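You operate a simulated robot arm through the tools that you are given. There is no shell and no other tool. Be economical: measure what you need, move in short steps, check, and stop when the job is done.

You are at the controls of a simulated two-armed robot. One attempt, no reset.

Task
Lock the handler out and take the orange hose off its port.
Fine: main switch off, switch bolt across, blue valve shut, red valve open; at 0 psi pull the coupling and stand it in the grey holder.

It is judged by the outcome, as a careful person would: the job done as asked, and still so three seconds after it is handed in. It fails if anything else is knocked over, pushed out of place, dropped, spilled or broken.

Robot
Two 7-joint arms with fingered hands on one trunk, on a base that drives. Base frame: it is fixed to the floor where the robot stands at the start and does not move with it; the origin is under the middle of the robot, x ahead of it, y to its left, z up. Units: mm, degrees, N and s.
The left shoulder is at the start at [85, 174, 920], the right one opposite. With the tool pointing down near the work surface each hand reaches from about 100 to 740 mm from the robot's upright axis, wherever it stands, measured 20 degrees to its own side. Places, roughly: air display [1000, -100, 600]; blue air valve [1000, 100, 500]; brass port [900, -200, 500]; drive breaker [1000, 0, 700]; grey holder [900, -300, 500]; heat breaker [1000, -100, 700]; main switch [1000, 100, 700]; pump breaker [1000, -100, 700]; red vent valve [1000, 0, 500]; regulator knob [1000, 100, 600]; switch bolt [1000, 0, 600]; yellow drain valve [1000, 0, 300]. Payload 3.8 kg a hand.
The tool frame of a hand sits at the grasp point between the pads (the TCP): z along the fingers, y along the line on which they close. The tips reach 26 mm beyond it. The gripper opens to 132 mm. The gripper's body begins 73 mm behind the TCP. The gripper is a hand of 3 fingers: y runs from the thumb to the fingers, the wrist lies at [0, 0, -224] in the tool frame, and closing takes about 1.5 s.
Orientation is told as [roll, pitch, yaw] about the base's x, y, z axes, in that order, counted from this pose: with the fingers straight down and closing along the base's y, the tool's x points along the base's -x, its y along +y and its z along -z.

Tools
- The arms move only by the tool send_rows. It takes "left_motion", "right_motion" or both (then of equal length, played together; a hand with none holds still); each is a list of rows, each a list of 6 numbers: the shift along the base's x, y, z in units of 20 mm (1.0 is 20 mm), then the turn, a rotation vector about the base's x, y, z in units of 8 degrees (1.0 is 8 degrees). In form: [[x, y, z, wx, wy, wz], ...]. A call has 1 to 12 rows; each row shifts and turns the commanded pose from where the row before left it. "left_fingers" and "right_fingers" are, for a hand that has rows, the opening, from 0 (shut) to 1 (fully open), set as the call begins (left out, the last holds). A call with a number of a shift or a turn outside -1 to 1 is refused whole. Each row takes 0.2 s and may step no farther than 50 mm and 8.6 degrees from the row before; otherwise, or with a gripper value out of range, the whole call is refused. A pose out of reach is approached as far as the arm can. The call stops where the force on the tool passes 40 N (or 10 N more than at its start, if that is more) or the arm is blocked; 0.2 s more then pass. The fingers move at their own pace (about 108 mm/s each) and stop on an object; they squeeze with about 23 N. The grip force told is the motor's: it shows also when the fingers shut on nothing. Time passes only in rows, and 0.2 s behind the last, so rows that do not move let the fingers close. It gives the time, the measured TCP pose, the force on the tool (base axes), the opening and the grip force at its end, in the units of the frame above (readings bear some noise), with the torque about the TCP (base axes, N m) and any sound that the robot's microphone picked up.
- Cameras (640 x 400 px; columns grow to the right, rows downward): "scene" is now at [152.5, 5.2, 833]; the picture's right is [0.04, -1.00, 0.00], its down [0.24, 0.01, -0.97] and it looks along [0.97, 0.03, 0.24] (base axes); focal length 284 px, centre (320, 200). "left" rides on the left gripper at [-62, 3, -92] in its tool frame; the picture's right is [-0.05, -1.00, 0.00], its down [0.83, -0.04, -0.56] and it looks along [0.55, -0.03, 0.83] (tool axes); focal length 230 px, centre (320, 200). "right" rides on the right gripper at [61, 3, -92] in its tool frame; the picture's right is [-0.05, 1.00, 0.00], its down [-0.83, -0.04, -0.56] and it looks along [-0.55, -0.03, 0.83] (tool axes); focal length 230 px, centre (320, 200). There is no depth. A picture from a camera that has moved, and an enlarged one, comes with that camera's place and axes in the base frame and with its lens. The place of the scene camera against the robot may be out by one fixed shift of up to 25 mm in any direction.
- capture(camera): a new picture of that camera. The clock stands still meanwhile.
- lift_body(by): slides the trunk up (or, below 0, down) by that many mm; the arms and the scene camera ride with it, the base frame stays. It gives what a move gives, with no picture.
- roll_base(legs): drives the robot by 1 to 6 legs, each [ahead, left, turn to the left] in mm, mm and degrees, along the robot's own axes; the way and the turn of a leg run together, so that a leg with both is an arc; at most 1500 mm and 180 degrees a leg. The arms and the cameras ride along, it lands a little off, and it stops where it bumps. It gives what a move gives.
- curl_fingers(finger1, finger2, thumb_bend, hand): sets how far each is bent, from 0 (flat) to 100 (curled in); at 30 the hand is open as for a grip, at 70 the pads meet at the TCP. One left out holds its place. A second passes; each finger stops where it meets its share of the squeeze, and holds until it gets a number again. A gripper value or a shape takes the hand back. It gives what a move gives, with no picture; readings hold the bend of each and the force on the fingers (four entries, about 0 where the hand has none), thumb and palm.
- preshape(shape, hand): the hand has 3 fingers and takes this shape, open, in about a second: jaw (thumb against the fingers, like two jaws); tri (thumb and two fingers); tip (a fingertip pinch); poke (one finger out to press); point (the index stretched); flat (the hand flat); cup (the hand cupped); fist (a fist). The gripper value then closes the fingers along that shape, each until it touches; the sizes above hold for jaw. It gives what a move gives, with no picture.
- pan_tilt(pan, tilt): turns the head with the scene camera to pan (to the left, within 60 degrees either way) and tilt (down, from -29 to 69), counted from straight ahead of the robot. It gives what a move gives.
- enlarge(camera, box): a new picture of the part [left, top, right, bottom] of that camera's present view, enlarged. The clock stands still meanwhile.
- close_job(): hands the job in; it is judged then, once.

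Go step by step. Nothing tells you exact positions but the pictures and the camera data: compare them with the known pose of the tool, close in by small moves and look again before you grip or let go. The budget is 120 turns and 108 pictures, counting those below and the enlarged ones. Unless the task says otherwise, let go and move clear before handing in, and close with one line.

The tools are called after "Emit:" as name(argument=value, ...) on one line, values as JSON. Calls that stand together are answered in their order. send_rows: Moves the arms, as the interface text tells. Its arguments: {"type":"object","properties":{"left_motion":{"type":"array","items":{"type":"array","items":{"type":"number"}}},"left_fingers":{"type":"number"},"right_motion":{"type":"array","items":{"type":"array","items":{"type":"number"}}},"right_fingers":{"type":"number"}},"required":[]} The other tools are called the same way: lift_body (by) slides the trunk up or down; preshape (shape, hand) gives the hand a shape; curl_fingers (finger1, finger2, thumb_bend, hand) moves the fingers one by one; roll_base (legs) drives the base; pan_tilt (pan, tilt) turns the head that bears the scene camera; capture (camera) takes a picture; enlarge (camera, box) takes an enlarged picture of a part of a camera's view; close_job () hands the job in.

At the start:

```text
time: 0.0
left_ee_pos: [507.6, 335.0, 914.1]
left_tcp_rot: [0.0, 0.0, -0.1]
left_force: [0.1, -0.1, 0.3]
left_moment: [-0.05, 0.0, -0.01]
left_gripper_width: 131.8
left_grip_force: 0.1
left_shape: jaw
left_bend: [30.0, 30.0, 30.0]
left_finger forces: [0.0, 0.0, 0.0, 0.0, 0.0, 0.1]
right_ee_pos: [461.6, -157.9, 938.6]
right_tcp_rot: [0.0, -0.1, 0.0]
right_force: [0.4, -0.4, 1.4]
right_moment: [0.0, 0.01, 0.01]
right_gripper_width: 131.6
right_grip_force: 0.1
right_shape: jaw
right_bend: [30.0, 30.0, 30.0]
right_finger forces: [0.1, 0.0, 0.0, 0.0, 0.0, 0.0]
trunk travel left (down, up): [-225.0, 257.0]
robot x, y, heading: [-1.8, 0.4, -0.2]
head pan, tilt: [2.0, -13.7]
```

scene: 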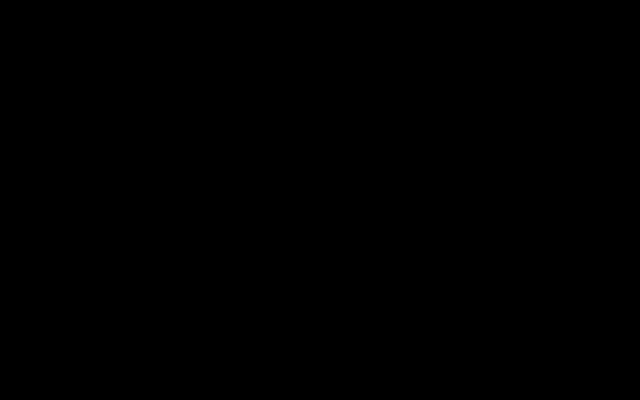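
right: 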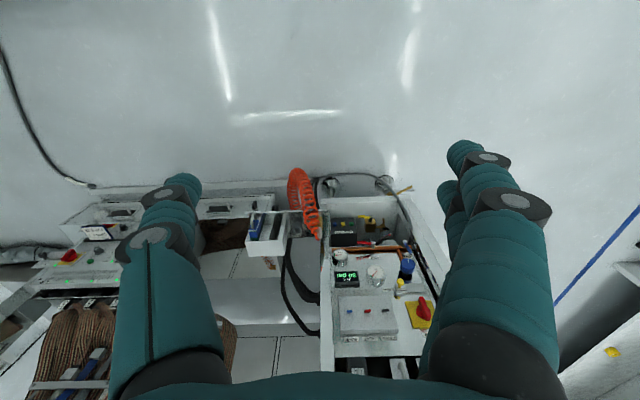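
left: 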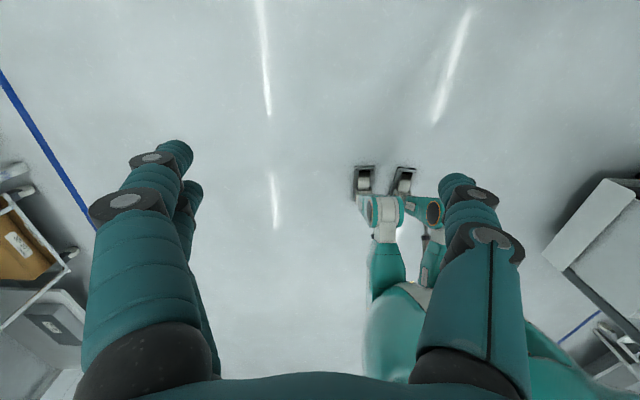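

The scene view is black, looking up; I tilt the head down to see the panel.

Emit:
pan_tilt(pan=0, tilt=20)

Emit:
capture(camera="scene")

```text
time: 1.0
left_ee_pos: [507.1, 336.4, 913.7]
left_tcp_rot: [0.0, 0.0, 0.0]
left_force: [-0.3, 0.0, 0.2]
left_moment: [-0.02, 0.0, 0.03]
left_gripper_width: 132.0
left_grip_force: 0.1
left_shape: jaw
left_bend: [30.0, 30.0, 30.0]
left_finger forces: [0.0, 0.0, 0.1, 0.1, 0.0, 0.0]
right_ee_pos: [462.7, -157.7, 938.7]
right_tcp_rot: [0.0, -0.1, 0.0]
right_force: [0.0, 1.5, -0.4]
right_moment: [0.0, 0.0, 0.03]
right_gripper_width: 131.7
right_grip_force: 0.0
right_shape: jaw
right_bend: [30.0, 30.0, 30.0]
right_finger forces: [0.1, 0.1, 0.1, 0.0, 0.1, 0.0]
trunk travel left (down, up): [-225.0, 257.0]
robot x, y, heading: [0.5, 1.3, -0.1]
head pan, tilt: [0.0, 20.0]
```

```text
104 pictures are left
camera scene: at [164.1, 2.3, 780.2], right [0.0, -1.0, 0.0], down [-0.34, 0.0, -0.94], along [0.94, 0.0, -0.34], focal length 284 px, centre (320, 200)
```

scene: 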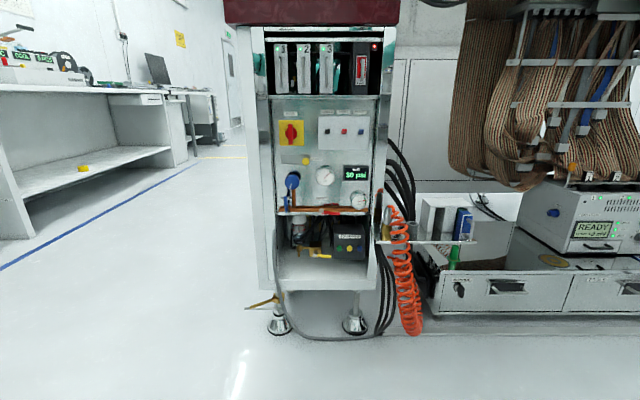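

Emit:
enlarge(camera="scene", box=[260, 100, 400, 188])

Emit:
enlarge(camera="scene", box=[260, 165, 400, 253])

Emit:
enlarge(camera="scene", box=[360, 175, 500, 263])

```text
4.55 times, centred on (330, 144) of scene
camera zoom: at [164.1, 2.3, 780.2], right [0.0, -1.0, 0.0], down [-0.34, 0.0, -0.94], along [0.94, 0.0, -0.34], focal length 1291 px, centre (274, 454)
```

zoom: 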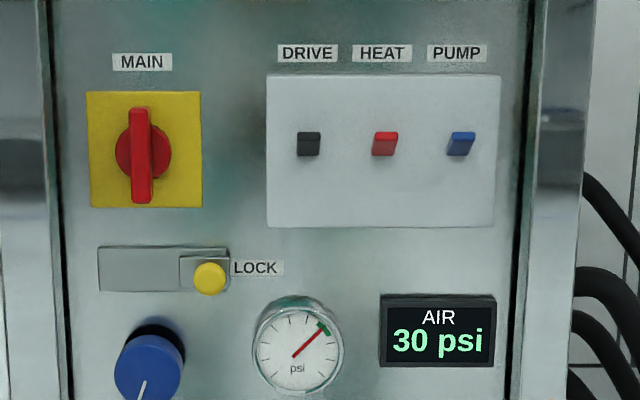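

```text
4.55 times, centred on (330, 209) of scene
camera zoom: at [164.1, 2.3, 780.2], right [0.0, -1.0, 0.0], down [-0.34, 0.0, -0.94], along [0.94, 0.0, -0.34], focal length 1291 px, centre (274, 159)
```

zoom: 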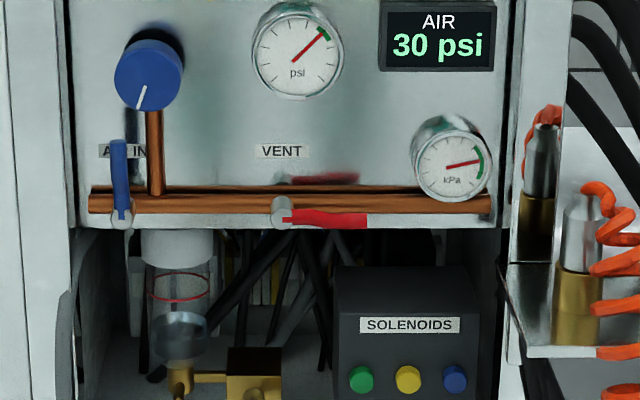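

```text
4.55 times, centred on (430, 219) of scene
camera zoom: at [164.1, 2.3, 780.2], right [0.0, -1.0, 0.0], down [-0.34, 0.0, -0.94], along [0.94, 0.0, -0.34], focal length 1291 px, centre (-180, 114)
```

zoom: 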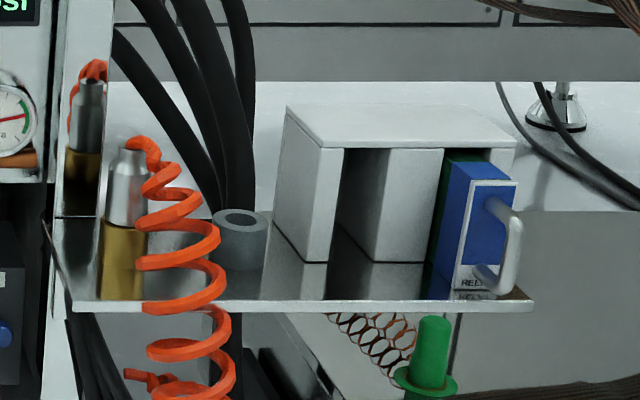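

The panel sits about x=1000: main switch near [~1000,86,678], bolt knob [~1000,44,599], blue valve [~1000,108,434], red [~1000,-6,434]; the coupling is near [900,-195,465] and the holder [900,-260,445]. Next I point both hands forward.

Emit:
send_rows(left_motion=[[0.6, -0.6, -0.85, 0, -0.9375, 0], [0.6, -0.6, -0.85, 0, -0.9375, 0], [0.6, -0.6, -0.85, 0, -0.9375, 0], [0.6, -0.6, -0.85, 0, -0.9375, 0], [0.6, -0.6, -0.85, 0, -0.9375, 0], [0.6, -0.6, -0.85, 0, -0.9375, 0], [0.6, -0.6, -0.85, 0, -0.9375, 0], [0.6, -0.6, -0.85, 0, -0.9375, 0], [0.6, -0.6, -0.85, 0, -0.9375, 0], [0.6, -0.6, -0.85, 0, -0.9375, 0], [0.6, -0.6, -0.85, 0, -0.9375, 0], [0.6, -0.6, -0.85, 0, -0.9375, 0]], right_motion=[[0.6, -0.15, -0.8, 0, -0.9375, 0], [0.6, -0.15, -0.8, 0, -0.9375, 0], [0.6, -0.15, -0.8, 0, -0.9375, 0], [0.6, -0.15, -0.8, 0, -0.9375, 0], [0.6, -0.15, -0.8, 0, -0.9375, 0], [0.6, -0.15, -0.8, 0, -0.9375, 0], [0.6, -0.15, -0.8, 0, -0.9375, 0], [0.6, -0.15, -0.8, 0, -0.9375, 0], [0.6, -0.15, -0.8, 0, -0.9375, 0], [0.6, -0.15, -0.8, 0, -0.9375, 0], [0.6, -0.15, -0.8, 0, -0.9375, 0], [0.6, -0.15, -0.8, 0, -0.9375, 0]])

Emit:
capture(camera="left")

Emit:
capture(camera="scene")

```text
time: 3.6
left_ee_pos: [651.6, 191.0, 711.3]
left_tcp_rot: [98.6, -89.9, -98.6]
left_force: [-1.1, 0.0, -0.3]
left_moment: [0.01, 0.05, 0.04]
left_gripper_width: 131.9
left_grip_force: 0.1
left_shape: jaw
left_bend: [30.0, 30.0, 30.0]
left_finger forces: [0.0, 0.0, 0.0, 0.0, 0.1, 0.0]
right_ee_pos: [607.6, -194.8, 746.5]
right_tcp_rot: [174.3, -89.8, -174.3]
right_force: [0.0, 0.5, -0.6]
right_moment: [0.01, 0.01, 0.04]
right_gripper_width: 131.8
right_grip_force: 0.1
right_shape: jaw
right_bend: [30.0, 30.0, 30.0]
right_finger forces: [0.0, 0.0, 0.1, 0.0, 0.0, 0.0]
trunk travel left (down, up): [-225.0, 257.0]
robot x, y, heading: [-0.9, 2.7, -0.1]
head pan, tilt: [0.0, 20.0]
```

```text
100 pictures are left
camera left: at [559.4, 194.6, 772.3], right [0.0, -1.0, 0.05], down [-0.56, -0.04, -0.83], along [0.83, -0.03, -0.55], focal length 230 px, centre (320, 200)
```

left: 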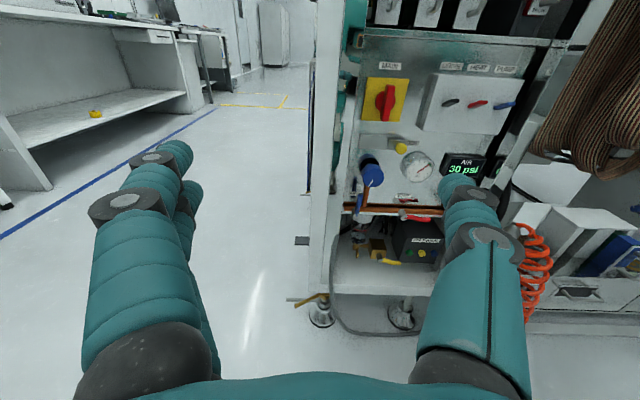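

```text
99 pictures are left
camera scene: at [164.2, 2.1, 780.1], right [0.0, -1.0, 0.0], down [-0.34, 0.0, -0.94], along [0.94, 0.0, -0.34], focal length 284 px, centre (320, 200)
```

scene: 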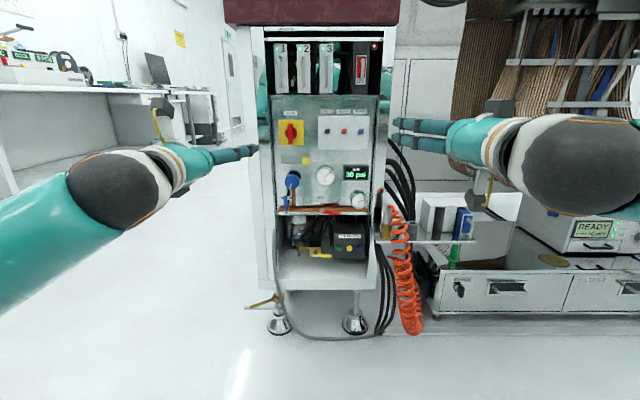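

Left camera gives a good second view; main switch refines to about [965,82,705]. I bring the left hand in line with it and drive ahead 230.

Emit:
send_rows(left_motion=[[0, -0.9, 0, 0, 0, 0], [0, -0.9, 0, 0, 0, 0], [0, -0.9, 0, 0, 0, 0], [0, -0.9, 0, 0, 0, 0], [0, -0.9, 0, 0, 0, 0], [0, -0.9, 0, 0, 0, 0]])

Emit:
roll_base(legs=[[200, 0, 0]])

Emit:
capture(camera="left")

Emit:
capture(camera="scene")

```text
time: 5.0
left_ee_pos: [650.1, 81.5, 711.6]
left_tcp_rot: [-1.5, -90.0, 1.6]
left_force: [0.2, -0.6, 0.0]
left_moment: [-0.02, 0.02, -0.01]
left_gripper_width: 131.8
left_grip_force: 0.1
left_shape: jaw
left_bend: [30.0, 30.0, 30.0]
left_finger forces: [0.0, 0.0, 0.0, 0.0, 0.1, 0.0]
right_ee_pos: [608.0, -194.7, 746.0]
right_tcp_rot: [173.8, -90.0, -173.9]
right_force: [0.2, -0.7, 0.8]
right_moment: [0.03, 0.01, 0.03]
right_gripper_width: 131.6
right_grip_force: 0.0
right_shape: jaw
right_bend: [30.0, 30.0, 30.0]
right_finger forces: [0.0, 0.0, 0.0, 0.1, 0.1, 0.0]
trunk travel left (down, up): [-225.0, 257.0]
robot x, y, heading: [-0.2, -0.7, 0.1]
head pan, tilt: [0.0, 20.0]
```

```text
time: 6.6
left_ee_pos: [847.8, 83.4, 711.2]
left_tcp_rot: [-6.1, -90.1, 6.1]
left_force: [-0.2, 0.5, -0.2]
left_moment: [-0.02, -0.04, 0.02]
left_gripper_width: 131.8
left_grip_force: 0.1
left_shape: jaw
left_bend: [30.0, 30.0, 30.0]
left_finger forces: [0.1, 0.1, 0.0, 0.0, 0.0, 0.0]
right_ee_pos: [806.1, -194.2, 745.0]
right_tcp_rot: [170.2, -90.0, -170.0]
right_force: [0.1, 0.0, -0.1]
right_moment: [0.0, -0.04, 0.01]
right_gripper_width: 132.3
right_grip_force: 0.0
right_shape: jaw
right_bend: [30.0, 30.0, 30.0]
right_finger forces: [0.1, 0.0, 0.0, 0.0, 0.1, 0.1]
trunk travel left (down, up): [-225.0, 257.0]
robot x, y, heading: [196.5, -2.5, 0.1]
head pan, tilt: [0.0, 20.0]
```

```text
98 pictures are left
camera left: at [756.1, 87.1, 772.4], right [0.0, -1.0, 0.05], down [-0.56, -0.04, -0.83], along [0.83, -0.03, -0.56], focal length 230 px, centre (320, 200)
```

left: 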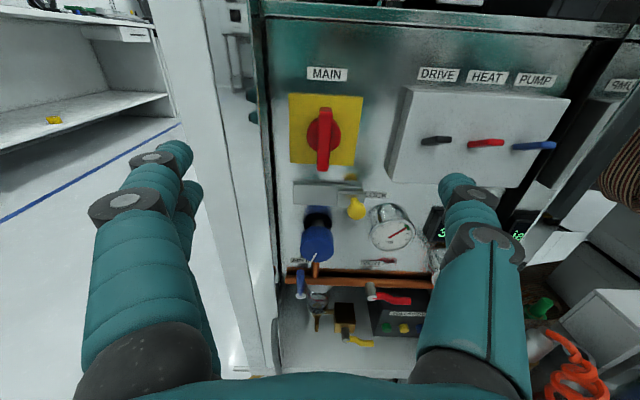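

```text
97 pictures are left
camera scene: at [362.6, 2.8, 780.0], right [0.0, -1.0, 0.0], down [-0.34, 0.0, -0.94], along [0.94, 0.0, -0.34], focal length 284 px, centre (320, 200)
```

scene: 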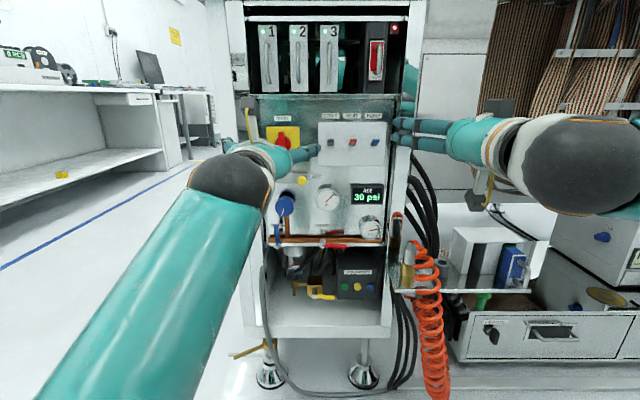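

Left hand is nearly aligned with the switch lever (y~82, z~707, front around x~945). I narrow the fingers, approach 50 mm and look.

Emit:
send_rows(left_motion=[[0.8, 0, -0.1, 0, 0, 0], [0.8, 0, -0.1, 0, 0, 0], [0.8, 0, 0, 0, 0, 0]], left_fingers=0.45)

Emit:
enlarge(camera="left", box=[200, 0, 440, 150])

Emit:
capture(camera="left")

```text
time: 7.4
left_ee_pos: [897.0, 83.9, 708.0]
left_tcp_rot: [-41.9, -90.1, 42.0]
left_force: [0.4, -0.4, 0.2]
left_moment: [0.0, 0.02, 0.03]
left_gripper_width: 59.7
left_grip_force: 0.1
left_shape: jaw
left_bend: [73.0, 73.0, 70.0]
left_finger forces: [0.0, 0.1, 0.0, 0.1, 0.0, 0.0]
right_ee_pos: [805.0, -192.9, 746.4]
right_tcp_rot: [176.4, -89.9, -176.1]
right_force: [1.0, -0.4, -1.5]
right_moment: [0.01, 0.01, 0.01]
right_gripper_width: 131.9
right_grip_force: 0.1
right_shape: jaw
right_bend: [30.0, 30.0, 30.0]
right_finger forces: [0.0, 0.0, 0.1, 0.0, 0.0, 0.1]
trunk travel left (down, up): [-225.0, 257.0]
robot x, y, heading: [201.2, 2.5, 0.3]
head pan, tilt: [0.0, 20.0]
```

```text
2.67 times, centred on (320, 75) of left
camera zoom: at [804.4, 87.7, 768.2], right [0.0, -1.0, 0.05], down [-0.56, -0.04, -0.83], along [0.83, -0.03, -0.55], focal length 614 px, centre (320, 533)
```

zoom: 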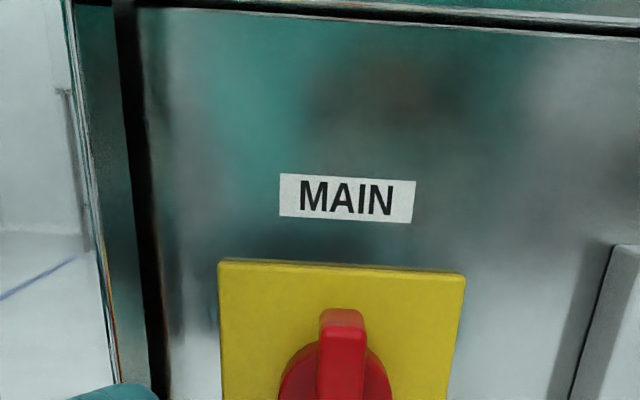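

```text
95 pictures are left
camera left: at [804.4, 87.7, 768.2], right [0.0, -1.0, 0.05], down [-0.56, -0.04, -0.83], along [0.83, -0.03, -0.55], focal length 230 px, centre (320, 200)
```

left: 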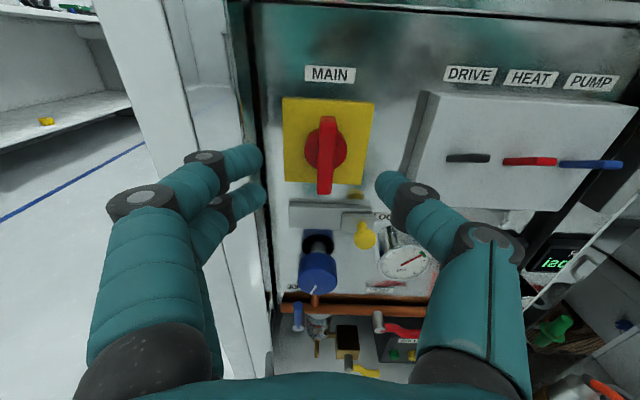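

The lever (front x~943, plate x~968) lies between the fingers; I move in 37 mm and close on it.

Emit:
send_rows(left_motion=[[0.65, 0, 0, 0, 0, 0], [0.65, 0, 0, 0, 0, 0], [0.55, 0, 0, 0, 0, 0]])

Emit:
send_rows(left_motion=[[0, 0, 0, 0, 0, 0], [0, 0, 0, 0, 0, 0], [0, 0, 0, 0, 0, 0], [0, 0, 0, 0, 0, 0], [0, 0, 0, 0, 0, 0]], left_fingers=0)

Emit:
capture(camera="left")

```text
time: 8.2
left_ee_pos: [933.4, 83.0, 707.0]
left_tcp_rot: [-171.9, -90.0, 172.0]
left_force: [-0.6, -0.5, 0.1]
left_moment: [-0.02, 0.0, 0.0]
left_gripper_width: 60.0
left_grip_force: 0.1
left_shape: jaw
left_bend: [73.0, 73.0, 70.0]
left_finger forces: [0.0, 0.0, 0.1, 0.0, 0.1, 0.1]
right_ee_pos: [806.7, -193.5, 746.8]
right_tcp_rot: [173.5, -89.9, -173.5]
right_force: [0.2, 0.5, 0.1]
right_moment: [0.0, 0.0, 0.04]
right_gripper_width: 131.7
right_grip_force: 0.2
right_shape: jaw
right_bend: [30.0, 30.0, 30.0]
right_finger forces: [0.0, 0.0, 0.0, 0.1, 0.0, 0.0]
trunk travel left (down, up): [-225.0, 257.0]
robot x, y, heading: [198.0, -0.8, 0.2]
head pan, tilt: [0.0, 20.0]
```

```text
time: 9.4
left_ee_pos: [932.6, 86.2, 707.0]
left_tcp_rot: [-30.2, -90.0, 30.5]
left_force: [-24.6, 5.3, -1.4]
left_moment: [0.04, 0.08, 0.05]
left_gripper_width: 4.1
left_grip_force: 23.2
left_shape: jaw
left_bend: [71.0, 71.0, 71.0]
left_finger forces: [20.1, 20.5, 0.0, 0.0, 31.5, 0.1]
right_ee_pos: [805.3, -192.7, 748.7]
right_tcp_rot: [-175.6, -89.8, 175.8]
right_force: [-0.2, 0.3, -0.5]
right_moment: [-0.02, -0.02, 0.0]
right_gripper_width: 131.6
right_grip_force: 0.0
right_shape: jaw
right_bend: [30.0, 30.0, 30.0]
right_finger forces: [0.1, 0.0, 0.0, 0.0, 0.0, 0.0]
trunk travel left (down, up): [-225.0, 257.0]
robot x, y, heading: [200.1, 1.6, 0.0]
head pan, tilt: [0.0, 20.0]
```

```text
94 pictures are left
camera left: at [839.5, 88.1, 768.9], right [0.0, -1.0, 0.05], down [-0.56, -0.05, -0.83], along [0.83, -0.03, -0.55], focal length 230 px, centre (320, 200)
```

left: 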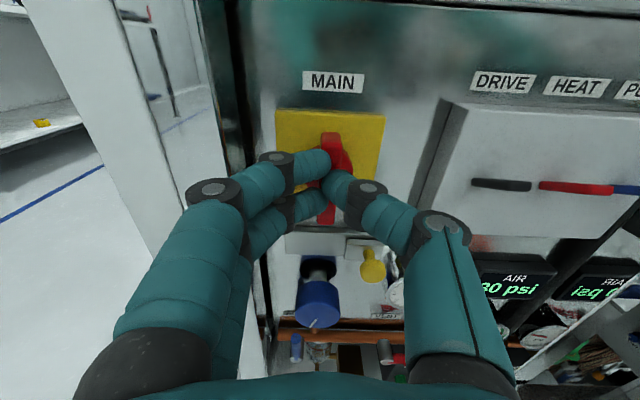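

The fingers closed on the lever but the opening reads only 4 mm; I look closer.

Emit:
enlarge(camera="left", box=[230, 100, 430, 225])

```text
3.20 times, centred on (330, 162) of left
camera zoom: at [839.5, 88.1, 768.9], right [0.0, -1.0, 0.05], down [-0.56, -0.05, -0.83], along [0.83, -0.03, -0.55], focal length 736 px, centre (288, 320)
```

zoom: 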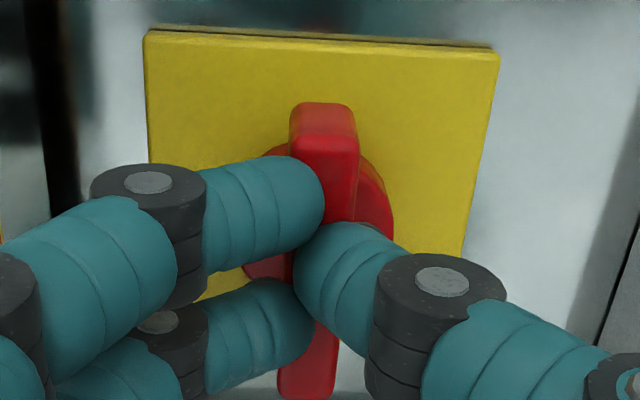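

The tips wedge on the lever's front edge; I open, go 14 mm deeper and close again.

Emit:
send_rows(left_motion=[[0, 0, 0, 0, 0, 0], [0, 0, 0, 0, 0, 0], [0.25, 0, 0, 0, 0, 0], [0.25, 0, 0, 0, 0, 0], [0.25, 0, 0, 0, 0, 0]], left_fingers=0.4)

Emit:
send_rows(left_motion=[[0, 0, 0, 0, 0, 0], [0, 0, 0, 0, 0, 0], [0, 0, 0, 0, 0, 0], [0, 0, 0, 0, 0, 0], [0, 0, 0, 0, 0, 0]], left_fingers=0)

Emit:
enlarge(camera="left", box=[230, 100, 430, 225])

```text
time: 10.5
left_ee_pos: [942.3, 81.3, 706.8]
left_tcp_rot: [-31.8, -89.7, 31.7]
left_force: [-7.1, -3.1, 1.1]
left_moment: [0.07, -0.02, 0.4]
left_gripper_width: 52.0
left_grip_force: 0.1
left_shape: jaw
left_bend: [74.0, 74.0, 70.0]
left_finger forces: [4.4, 4.1, 0.0, 0.1, 0.0, 0.0]
right_ee_pos: [804.1, -195.1, 748.6]
right_tcp_rot: [171.4, -89.7, -171.3]
right_force: [-0.3, 0.7, 0.3]
right_moment: [0.0, -0.02, 0.02]
right_gripper_width: 132.2
right_grip_force: 0.0
right_shape: jaw
right_bend: [30.0, 30.0, 30.0]
right_finger forces: [0.0, 0.0, 0.0, 0.0, 0.0, 0.0]
trunk travel left (down, up): [-225.0, 257.0]
robot x, y, heading: [200.3, -0.7, 0.5]
head pan, tilt: [0.0, 20.0]
stopped in row 5 (left hand): the force on the tool passed its limit at 49 N (the readings are from after the stop); the commanded pose is now the measured one
```

```text
time: 11.7
left_ee_pos: [942.6, 79.0, 705.5]
left_tcp_rot: [-12.7, -89.8, 12.3]
left_force: [-7.5, -22.1, -2.6]
left_moment: [-0.08, 0.06, -0.49]
left_gripper_width: 6.7
left_grip_force: 23.1
left_shape: jaw
left_bend: [74.0, 75.0, 66.0]
left_finger forces: [6.3, 5.8, 0.1, 0.0, 33.9, 0.0]
right_ee_pos: [806.2, -195.0, 747.7]
right_tcp_rot: [138.0, -89.9, -138.0]
right_force: [-0.7, -0.4, -0.7]
right_moment: [-0.02, 0.01, -0.03]
right_gripper_width: 132.1
right_grip_force: 0.0
right_shape: jaw
right_bend: [30.0, 30.0, 30.0]
right_finger forces: [0.0, 0.0, 0.1, 0.0, 0.0, 0.0]
trunk travel left (down, up): [-225.0, 257.0]
robot x, y, heading: [198.7, 0.7, 0.3]
head pan, tilt: [0.0, 20.0]
```

```text
3.20 times, centred on (330, 162) of left
camera zoom: at [852.0, 82.2, 767.4], right [-0.01, -1.0, 0.05], down [-0.56, -0.04, -0.83], along [0.83, -0.03, -0.56], focal length 736 px, centre (288, 320)
```

zoom: 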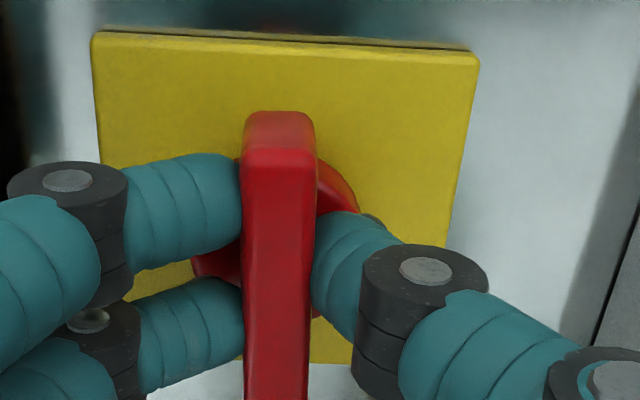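

Now the lever is properly between the pads. I try turning it counter-clockwise a little and watch the torque.

Emit:
send_rows(left_motion=[[0, -0.1, 0, 0, 0, 0], [0, 0, 0, -0.6, 0, 0], [0, 0, 0, -0.6, 0, 0], [0, 0, 0, -0.6, 0, 0]])

Emit:
capture(camera="left")

```text
time: 12.7
left_ee_pos: [945.2, 78.8, 706.7]
left_tcp_rot: [-89.4, -75.6, 89.2]
left_force: [-7.1, -16.5, -0.6]
left_moment: [-0.02, 0.02, -0.42]
left_gripper_width: 6.5
left_grip_force: 22.9
left_shape: jaw
left_bend: [74.0, 74.0, 66.0]
left_finger forces: [7.2, 7.0, 0.0, 0.0, 31.1, 0.1]
right_ee_pos: [806.0, -193.8, 745.7]
right_tcp_rot: [145.8, -89.9, -145.7]
right_force: [0.3, -0.1, 0.0]
right_moment: [-0.02, 0.01, -0.01]
right_gripper_width: 131.8
right_grip_force: 0.0
right_shape: jaw
right_bend: [30.0, 30.0, 30.0]
right_finger forces: [0.0, 0.0, 0.0, 0.1, 0.1, 0.0]
trunk travel left (down, up): [-225.0, 257.0]
robot x, y, heading: [197.0, 1.7, 0.3]
head pan, tilt: [0.0, 20.0]
```

```text
91 pictures are left
camera left: at [851.9, 98.4, 764.8], right [0.0, -0.95, 0.3], down [-0.56, -0.25, -0.79], along [0.83, -0.17, -0.53], focal length 230 px, centre (320, 200)
```

left: 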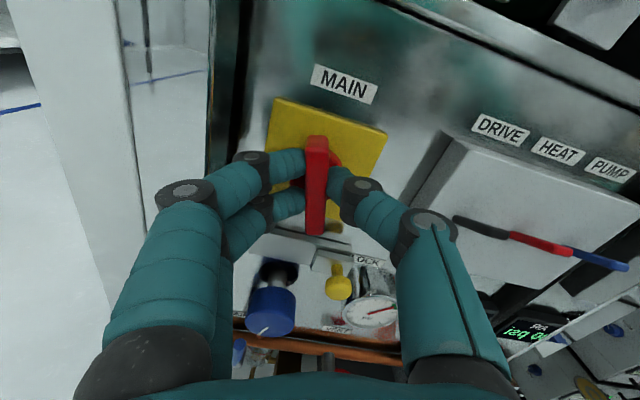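

The lever turns freely counter-clockwise; I continue to about 90 degrees.

Emit:
send_rows(left_motion=[[0, 0, 0, -1, 0, 0], [0, 0, 0, -1, 0, 0], [0, 0, 0, -1, 0, 0], [0, 0, 0, -1, 0, 0], [0, 0, 0, -1, 0, 0], [0, 0, 0, -1, 0, 0], [0, 0, 0, -1, 0, 0], [0, 0, 0, -1, 0, 0], [0, 0, 0, -1, 0, 0], [0, 0, 0, -0.6, 0, 0]])

Emit:
capture(camera="left")

```text
time: 14.9
left_ee_pos: [943.1, 83.7, 706.7]
left_tcp_rot: [-90.0, 1.4, 90.0]
left_force: [-1.9, 13.2, 3.5]
left_moment: [0.12, -0.01, 0.2]
left_gripper_width: 6.5
left_grip_force: 23.2
left_shape: jaw
left_bend: [74.0, 74.0, 66.0]
left_finger forces: [9.8, 10.4, 0.0, 0.0, 23.7, 0.0]
right_ee_pos: [804.5, -192.2, 746.5]
right_tcp_rot: [-159.9, -89.9, 160.1]
right_force: [0.1, 0.5, -0.7]
right_moment: [0.0, 0.02, -0.01]
right_gripper_width: 131.6
right_grip_force: 0.2
right_shape: jaw
right_bend: [30.0, 30.0, 30.0]
right_finger forces: [0.0, 0.1, 0.1, 0.0, 0.1, 0.1]
trunk travel left (down, up): [-225.0, 257.0]
robot x, y, heading: [196.6, 2.2, 0.3]
head pan, tilt: [0.0, 20.0]
```

```text
90 pictures are left
camera left: at [851.5, 146.3, 699.9], right [0.0, 0.08, 1.0], down [-0.55, -0.83, 0.06], along [0.83, -0.55, 0.04], focal length 230 px, centre (320, 200)
```

left: 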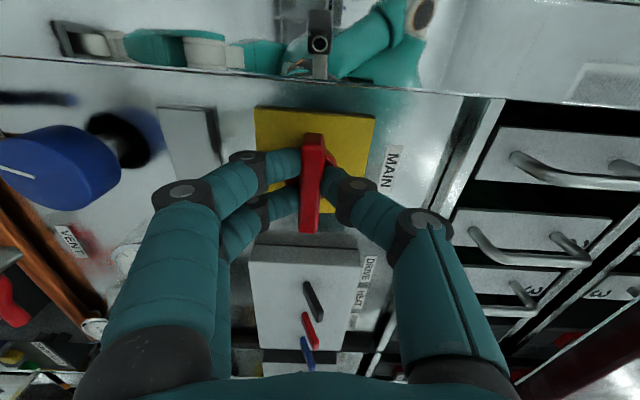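

Lever is horizontal. I release, back off and unroll the hand.

Emit:
send_rows(left_motion=[[0, 0, 0, 0, 0, 0], [0, 0, 0, 0, 0, 0], [0, 0, 0, 0, 0, 0], [-0.5, 0, 0, 0, 0, 0], [-0.5, 0, 0, 0, 0, 0], [-1, 0, 0, 0, 0, 0], [-1, 0, 0, 0, 0, 0], [-1, 0, 0, 0, 0, 0]], left_fingers=0.4)

Emit:
send_rows(left_motion=[[0, 0, 0, 1, 0, 0], [0, 0, 0, 1, 0, 0], [0, 0, 0, 1, 0, 0], [0, 0, 0, 1, 0, 0], [0, 0, 0, 1, 0, 0], [0, 0, 0, 1, 0, 0], [0, 0, 0, 1, 0, 0], [0, 0, 0, 1, 0, 0], [0, 0, 0, 1, 0, 0], [0, 0, 0, 1, 0, 0], [0, 0, 0, 1, 0, 0], [0, 0, 0, 0.4, 0, 0]])

Emit:
send_rows(left_motion=[[0, -0.5, -1, 0, 0, 0], [0, -0.5, -1, 0, 0, 0], [0, -0.5, -1, 0, 0, 0], [0, -0.5, -0.5, 0, 0, 0]])

Emit:
capture(camera="left")

```text
time: 16.7
left_ee_pos: [873.8, 92.9, 721.7]
left_tcp_rot: [-92.1, -0.3, 90.2]
left_force: [0.5, 0.4, -0.3]
left_moment: [0.01, 0.01, -0.01]
left_gripper_width: 52.4
left_grip_force: 0.0
left_shape: jaw
left_bend: [73.0, 73.0, 70.0]
left_finger forces: [0.0, 0.0, 0.2, 0.0, 0.0, 0.0]
right_ee_pos: [805.3, -192.1, 746.6]
right_tcp_rot: [176.0, -89.9, -175.8]
right_force: [-1.0, -0.3, 0.0]
right_moment: [-0.03, -0.01, -0.02]
right_gripper_width: 131.8
right_grip_force: 0.1
right_shape: jaw
right_bend: [30.0, 30.0, 30.0]
right_finger forces: [0.0, 0.0, 0.0, 0.1, 0.1, 0.0]
trunk travel left (down, up): [-225.0, 257.0]
robot x, y, heading: [196.8, -0.4, 0.3]
head pan, tilt: [0.0, 20.0]
```

```text
time: 19.3
left_ee_pos: [871.8, 91.5, 714.0]
left_tcp_rot: [119.9, -87.4, -119.6]
left_force: [0.1, 0.2, 0.1]
left_moment: [-0.01, 0.0, -0.02]
left_gripper_width: 52.3
left_grip_force: 0.0
left_shape: jaw
left_bend: [73.0, 73.0, 70.0]
left_finger forces: [0.1, 0.1, 0.1, 0.1, 0.0, 0.1]
right_ee_pos: [805.2, -192.8, 746.7]
right_tcp_rot: [174.8, -90.0, -174.7]
right_force: [-0.9, 0.5, 1.1]
right_moment: [0.01, -0.02, -0.02]
right_gripper_width: 131.8
right_grip_force: 0.0
right_shape: jaw
right_bend: [30.0, 30.0, 30.0]
right_finger forces: [0.0, 0.0, 0.0, 0.0, 0.1, 0.0]
trunk travel left (down, up): [-225.0, 257.0]
robot x, y, heading: [197.4, -2.0, 0.2]
head pan, tilt: [0.0, 20.0]
```

```text
time: 20.5
left_ee_pos: [876.5, 57.7, 651.4]
left_tcp_rot: [132.4, -86.9, -131.9]
left_force: [-0.3, 0.1, -0.4]
left_moment: [0.0, 0.01, -0.01]
left_gripper_width: 52.4
left_grip_force: 0.2
left_shape: jaw
left_bend: [73.0, 73.0, 70.0]
left_finger forces: [0.0, 0.1, 0.0, 0.1, 0.0, 0.1]
right_ee_pos: [806.2, -193.0, 747.9]
right_tcp_rot: [176.4, -89.8, -176.3]
right_force: [-0.8, -0.7, 0.7]
right_moment: [0.03, -0.02, -0.01]
right_gripper_width: 132.0
right_grip_force: 0.1
right_shape: jaw
right_bend: [30.0, 30.0, 30.0]
right_finger forces: [0.0, 0.0, 0.1, 0.0, 0.0, 0.1]
trunk travel left (down, up): [-225.0, 257.0]
robot x, y, heading: [197.9, -1.2, 0.1]
head pan, tilt: [0.0, 20.0]
stopped in row 4 (left hand): the arm was blocked; the commanded pose is now the measured one
```

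```text
89 pictures are left
camera left: at [783.1, 58.0, 707.9], right [0.01, -1.0, 0.01], down [-0.52, -0.02, -0.85], along [0.85, 0.0, -0.52], focal length 230 px, centre (320, 200)
```

left: 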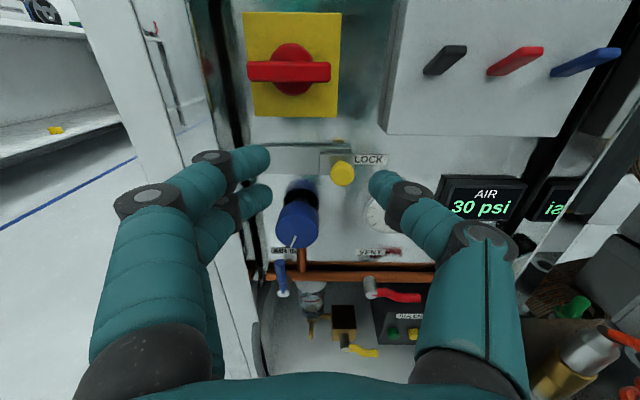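

The lever is now horizontal, lock knob at about [~955,40,628]. The left arm is at a limit at this low height, so I lower the trunk 90 mm after pulling back a little.

Emit:
send_rows(left_motion=[[-0.8, 0, 0.2, 0, 0, 0]])

Emit:
lift_body(by=-90)

Emit:
send_rows(left_motion=[[0, -0.4, 0.8, 0, -0.2, 0], [0, -0.4, 0.8, 0, -0.2, 0], [0, 0, 0.6, 0, 0, 0]])

Emit:
capture(camera="left")

Emit:
capture(camera="scene")

```text
time: 20.9
left_ee_pos: [871.4, 67.5, 670.5]
left_tcp_rot: [138.9, -84.5, -138.0]
left_force: [-0.4, 0.1, 0.0]
left_moment: [0.04, 0.01, -0.01]
left_gripper_width: 52.5
left_grip_force: 0.1
left_shape: jaw
left_bend: [73.0, 73.0, 70.0]
left_finger forces: [0.1, 0.1, 0.0, 0.0, 0.0, 0.0]
right_ee_pos: [805.4, -193.8, 746.1]
right_tcp_rot: [177.2, -90.0, -177.2]
right_force: [-0.3, 0.1, -0.2]
right_moment: [-0.02, -0.02, 0.01]
right_gripper_width: 132.1
right_grip_force: 0.0
right_shape: jaw
right_bend: [30.0, 30.0, 30.0]
right_finger forces: [0.0, 0.0, 0.1, 0.1, 0.0, 0.0]
trunk travel left (down, up): [-225.0, 257.0]
robot x, y, heading: [198.8, -1.6, 0.3]
head pan, tilt: [0.0, 20.0]
```

```text
time: 22.2
left_ee_pos: [867.6, 70.0, 571.6]
left_tcp_rot: [127.6, -84.0, -126.9]
left_force: [0.6, 0.3, -0.1]
left_moment: [-0.01, 0.04, -0.01]
left_gripper_width: 52.5
left_grip_force: 0.1
left_shape: jaw
left_bend: [73.0, 73.0, 70.0]
left_finger forces: [0.0, 0.1, 0.0, 0.0, 0.1, 0.1]
right_ee_pos: [804.4, -193.3, 656.8]
right_tcp_rot: [-170.5, -89.8, 170.6]
right_force: [-0.1, -1.2, -0.1]
right_moment: [0.01, 0.0, -0.02]
right_gripper_width: 131.7
right_grip_force: 0.0
right_shape: jaw
right_bend: [30.0, 30.0, 30.0]
right_finger forces: [0.1, 0.0, 0.1, 0.1, 0.0, 0.1]
trunk travel left (down, up): [-135.0, 347.0]
robot x, y, heading: [196.7, 1.5, 0.0]
head pan, tilt: [0.0, 20.0]
```

```text
time: 23.0
left_ee_pos: [867.4, 48.3, 616.3]
left_tcp_rot: [152.0, -82.6, -151.2]
left_force: [-0.3, -0.1, 0.6]
left_moment: [-0.01, -0.02, 0.03]
left_gripper_width: 52.4
left_grip_force: 0.1
left_shape: jaw
left_bend: [73.0, 73.0, 70.0]
left_finger forces: [0.0, 0.0, 0.0, 0.0, 0.0, 0.0]
right_ee_pos: [805.1, -191.9, 656.8]
right_tcp_rot: [174.7, -89.9, -174.7]
right_force: [-0.3, 0.3, 0.1]
right_moment: [0.0, 0.02, 0.03]
right_gripper_width: 131.9
right_grip_force: 0.0
right_shape: jaw
right_bend: [30.0, 30.0, 30.0]
right_finger forces: [0.1, 0.0, 0.0, 0.0, 0.0, 0.0]
trunk travel left (down, up): [-135.0, 347.0]
robot x, y, heading: [198.4, -2.8, 0.1]
head pan, tilt: [0.0, 20.0]
```

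```text
88 pictures are left
camera left: at [768.2, 46.4, 666.3], right [0.01, -1.0, -0.01], down [-0.46, 0.0, -0.89], along [0.89, 0.01, -0.46], focal length 230 px, centre (320, 200)
```

left: 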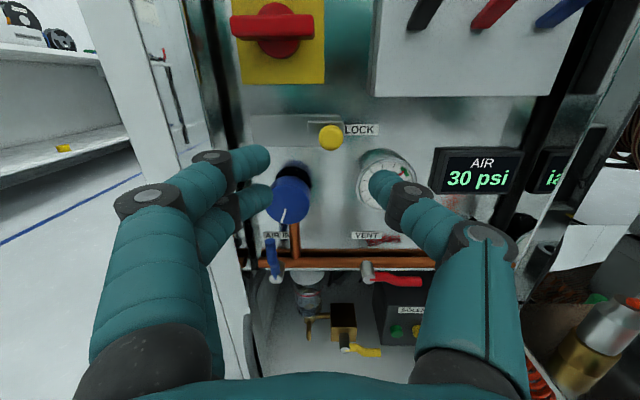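

```text
87 pictures are left
camera scene: at [365.1, 2.7, 685.5], right [0.0, -1.0, 0.0], down [-0.34, 0.0, -0.94], along [0.94, 0.0, -0.34], focal length 284 px, centre (320, 200)
```

scene: 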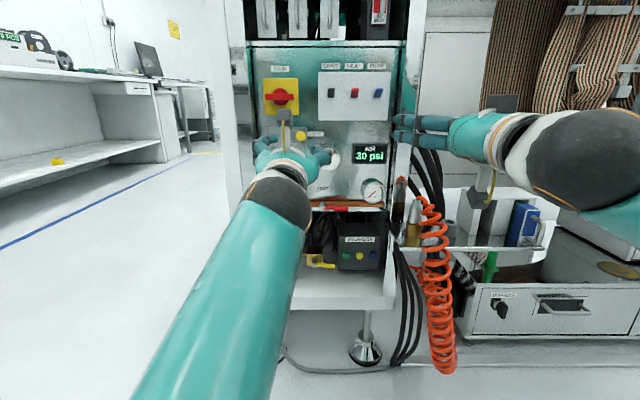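

Knob at about [~955,39,626]; the hand points slightly up, so I level it and align, then advance to x≈915.

Emit:
send_rows(left_motion=[[0.4, -0.2, 0.3, 0, 0.45, 0], [0.4, -0.2, 0.3, 0, 0.45, 0], [0.8, 0, 0, 0, 0, 0], [0.7, 0, 0, 0, 0, 0]])

Emit:
capture(camera="left")

```text
time: 24.0
left_ee_pos: [905.5, 31.0, 618.0]
left_tcp_rot: [42.7, -87.1, -42.3]
left_force: [0.2, -0.2, 0.6]
left_moment: [0.03, 0.01, 0.02]
left_gripper_width: 52.5
left_grip_force: 0.1
left_shape: jaw
left_bend: [73.0, 73.0, 70.0]
left_finger forces: [0.0, 0.1, 0.1, 0.0, 0.1, 0.1]
right_ee_pos: [805.6, -192.7, 656.9]
right_tcp_rot: [178.3, -89.9, -178.2]
right_force: [-0.6, 0.3, 0.1]
right_moment: [-0.01, -0.02, -0.02]
right_gripper_width: 131.6
right_grip_force: 0.0
right_shape: jaw
right_bend: [30.0, 30.0, 30.0]
right_finger forces: [0.0, 0.0, 0.0, 0.0, 0.0, 0.1]
trunk travel left (down, up): [-135.0, 347.0]
robot x, y, heading: [198.1, 3.4, 0.3]
head pan, tilt: [0.0, 20.0]
```

```text
86 pictures are left
camera left: at [816.4, 30.7, 683.7], right [0.01, -1.0, 0.02], down [-0.59, -0.02, -0.81], along [0.81, 0.0, -0.59], focal length 230 px, centre (320, 200)
```

left: 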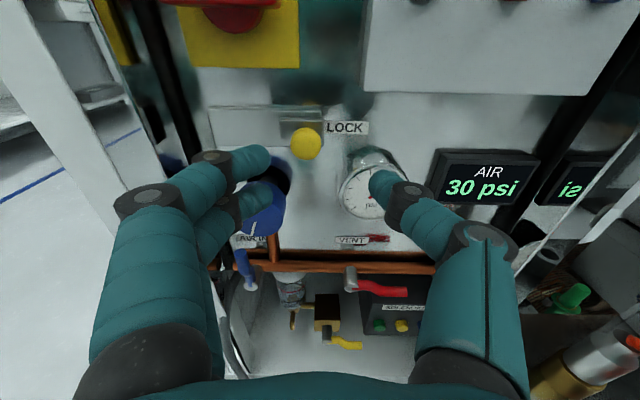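

Emit:
send_rows(left_motion=[[0, 0.25, 0.25, 0, -0.35, 0], [0.3, 0.2, 0.2, 0, 0, 0], [0.6, 0, 0, 0, 0, 0], [0.6, 0, 0, 0, 0, 0]])

Emit:
enlarge(camera="left", box=[200, 70, 440, 220])

```text
time: 25.0
left_ee_pos: [937.3, 42.1, 628.8]
left_tcp_rot: [109.5, -87.9, -109.0]
left_force: [-0.6, 0.7, 0.2]
left_moment: [-0.01, -0.01, -0.04]
left_gripper_width: 52.7
left_grip_force: 0.1
left_shape: jaw
left_bend: [73.0, 73.0, 70.0]
left_finger forces: [0.1, 0.0, 0.0, 0.0, 0.1, 0.0]
right_ee_pos: [804.4, -193.5, 655.6]
right_tcp_rot: [173.0, -89.9, -173.1]
right_force: [-0.4, 0.7, -0.2]
right_moment: [-0.02, -0.04, -0.01]
right_gripper_width: 131.9
right_grip_force: 0.0
right_shape: jaw
right_bend: [30.0, 30.0, 30.0]
right_finger forces: [0.0, 0.0, 0.0, 0.1, 0.0, 0.0]
trunk travel left (down, up): [-135.0, 347.0]
robot x, y, heading: [199.6, -3.3, -0.0]
head pan, tilt: [0.0, 20.0]
```

```text
2.67 times, centred on (320, 145) of left
camera zoom: at [843.1, 42.2, 689.3], right [0.01, -1.0, 0.02], down [-0.54, -0.02, -0.84], along [0.84, 0.0, -0.55], focal length 614 px, centre (320, 347)
```

zoom: 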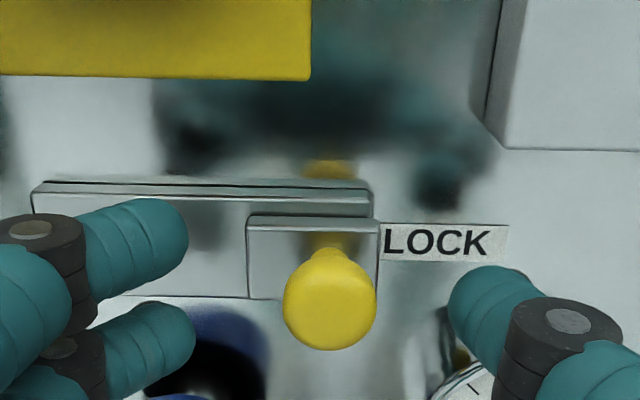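

The knob is centred between fingers, its front near x~956; move 10 mm in and close.

Emit:
send_rows(left_motion=[[0.5, 0, 0, 0, 0, 0], [0, 0, 0, 0, 0, 0], [0, 0, 0, 0, 0, 0]])

Emit:
send_rows(left_motion=[[0, 0, 0, 0, 0, 0], [0, 0, 0, 0, 0, 0], [0, 0, 0, 0, 0, 0], [0, 0, 0, 0, 0, 0], [0, 0, 0, 0, 0, 0]], left_fingers=0)

Emit:
enlarge(camera="left", box=[200, 70, 440, 220])

```text
time: 25.8
left_ee_pos: [946.8, 41.4, 629.1]
left_tcp_rot: [109.4, -87.9, -108.9]
left_force: [-0.7, -0.3, 0.3]
left_moment: [0.0, 0.0, 0.04]
left_gripper_width: 52.6
left_grip_force: 0.0
left_shape: jaw
left_bend: [73.0, 73.0, 70.0]
left_finger forces: [0.0, 0.1, 0.0, 0.0, 0.0, 0.1]
right_ee_pos: [805.8, -193.3, 655.9]
right_tcp_rot: [174.4, -89.9, -174.2]
right_force: [-0.5, -0.2, 0.3]
right_moment: [-0.02, -0.05, 0.01]
right_gripper_width: 132.2
right_grip_force: 0.0
right_shape: jaw
right_bend: [30.0, 30.0, 30.0]
right_finger forces: [0.0, 0.0, 0.0, 0.1, 0.0, 0.0]
trunk travel left (down, up): [-135.0, 347.0]
robot x, y, heading: [194.4, 1.6, 0.1]
head pan, tilt: [0.0, 20.0]
```

```text
time: 27.0
left_ee_pos: [947.5, 41.7, 629.9]
left_tcp_rot: [111.2, -87.9, -110.7]
left_force: [13.7, 1.1, 5.2]
left_moment: [-0.04, -0.09, 0.07]
left_gripper_width: 2.8
left_grip_force: 22.9
left_shape: jaw
left_bend: [64.0, 70.0, 70.0]
left_finger forces: [11.1, 10.5, 0.0, 0.0, 19.9, 0.0]
right_ee_pos: [807.0, -193.7, 656.5]
right_tcp_rot: [170.1, -89.9, -170.1]
right_force: [0.1, -0.3, 0.2]
right_moment: [0.03, 0.01, 0.03]
right_gripper_width: 132.0
right_grip_force: 0.0
right_shape: jaw
right_bend: [30.0, 30.0, 30.0]
right_finger forces: [0.0, 0.1, 0.0, 0.0, 0.1, 0.0]
trunk travel left (down, up): [-135.0, 347.0]
robot x, y, heading: [198.0, -1.2, 0.2]
head pan, tilt: [0.0, 20.0]
```

```text
2.67 times, centred on (320, 145) of left
camera zoom: at [853.6, 42.2, 689.2], right [0.01, -1.0, 0.02], down [-0.54, -0.02, -0.84], along [0.84, 0.0, -0.54], focal length 614 px, centre (320, 347)
```

zoom: 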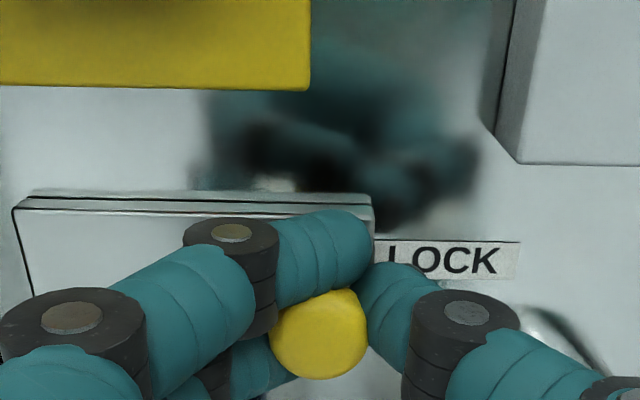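

The fingers hold the stem behind the knob head. I slide it to +y in small steps.

Emit:
send_rows(left_motion=[[0, 0.4, 0, 0, 0, 0], [0, 0.4, 0, 0, 0, 0], [0, 0.4, 0, 0, 0, 0], [0, 0.4, 0, 0, 0, 0], [0, 0.4, 0, 0, 0, 0], [0, 0.4, 0, 0, 0, 0]])

Emit:
capture(camera="left")

```text
time: 28.4
left_ee_pos: [946.4, 78.7, 629.6]
left_tcp_rot: [109.7, -87.9, -110.0]
left_force: [10.9, -33.0, 6.6]
left_moment: [-0.1, -0.12, -0.48]
left_gripper_width: 4.0
left_grip_force: 23.2
left_shape: jaw
left_bend: [66.0, 70.0, 70.0]
left_finger forces: [9.7, 11.6, 0.0, 0.0, 29.2, 0.0]
right_ee_pos: [805.5, -196.1, 656.4]
right_tcp_rot: [119.9, -89.9, -119.9]
right_force: [0.0, 1.0, -0.2]
right_moment: [0.04, 0.02, 0.03]
right_gripper_width: 131.9
right_grip_force: 0.1
right_shape: jaw
right_bend: [30.0, 30.0, 30.0]
right_finger forces: [0.0, 0.0, 0.0, 0.0, 0.1, 0.0]
trunk travel left (down, up): [-135.0, 347.0]
robot x, y, heading: [197.3, 0.1, -0.0]
head pan, tilt: [0.0, 20.0]
```

```text
83 pictures are left
camera left: at [853.8, 81.0, 689.7], right [0.0, -1.0, 0.02], down [-0.55, -0.01, -0.84], along [0.84, -0.01, -0.55], focal length 230 px, centre (320, 200)
```

left: 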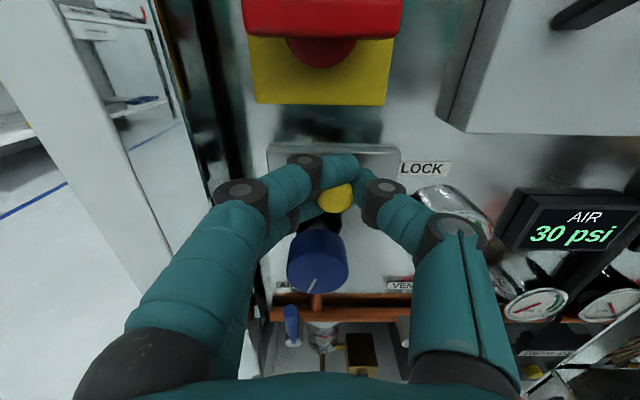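

Emit:
enlarge(camera="left", box=[230, 130, 430, 255])

```text
3.20 times, centred on (330, 192) of left
camera zoom: at [853.8, 81.0, 689.7], right [0.0, -1.0, 0.02], down [-0.55, -0.01, -0.84], along [0.84, -0.01, -0.55], focal length 736 px, centre (288, 224)
```

zoom: 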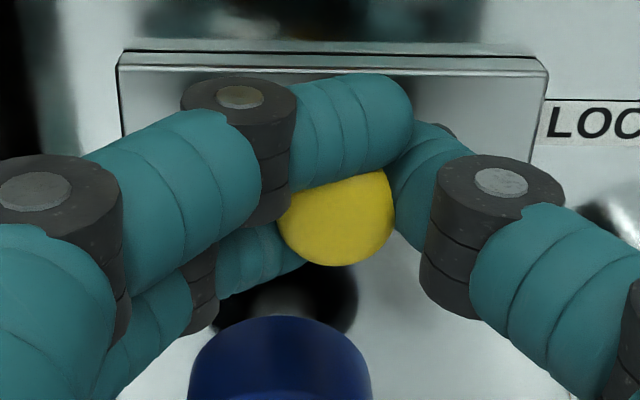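

The knob moved ~32 mm with rising resistance; I push on gently to see if it has reached its stop.

Emit:
send_rows(left_motion=[[0, 0.2, 0, 0, 0, 0], [0, 0.2, 0, 0, 0, 0], [0, 0.2, 0, 0, 0, 0], [0, 0.2, 0, 0, 0, 0]])

Emit:
enlarge(camera="left", box=[230, 130, 430, 255])

```text
time: 29.3
left_ee_pos: [944.6, 82.2, 629.5]
left_tcp_rot: [108.6, -88.3, -110.0]
left_force: [-4.8, -22.6, -2.9]
left_moment: [0.02, 0.04, -0.36]
left_gripper_width: 5.5
left_grip_force: 23.0
left_shape: jaw
left_bend: [70.0, 72.0, 70.0]
left_finger forces: [2.6, 10.0, 0.1, 0.1, 31.1, 0.0]
right_ee_pos: [804.0, -196.0, 655.9]
right_tcp_rot: [149.1, -89.8, -149.1]
right_force: [-0.6, 0.8, 0.7]
right_moment: [0.05, 0.02, -0.01]
right_gripper_width: 132.0
right_grip_force: 0.0
right_shape: jaw
right_bend: [30.0, 30.0, 30.0]
right_finger forces: [0.0, 0.0, 0.0, 0.0, 0.0, 0.1]
trunk travel left (down, up): [-135.0, 347.0]
robot x, y, heading: [199.5, -0.8, -0.1]
head pan, tilt: [0.0, 20.0]
stopped in row 4 (left hand): the force on the tool passed its limit at 45 N (the readings are from after the stop); the commanded pose is now the measured one
```

```text
3.20 times, centred on (330, 192) of left
camera zoom: at [852.5, 85.8, 690.2], right [-0.02, -1.0, 0.02], down [-0.55, -0.01, -0.84], along [0.84, -0.03, -0.55], focal length 736 px, centre (288, 224)
```

zoom: 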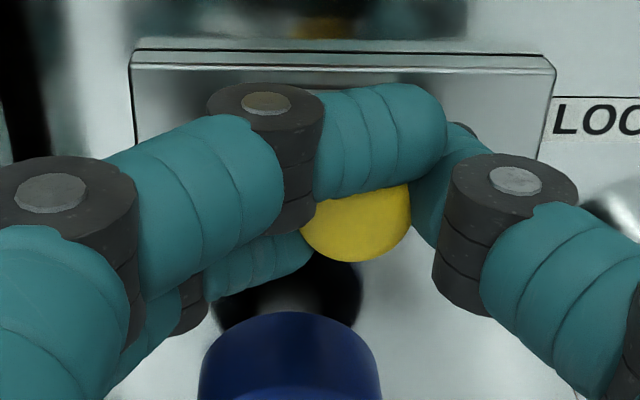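

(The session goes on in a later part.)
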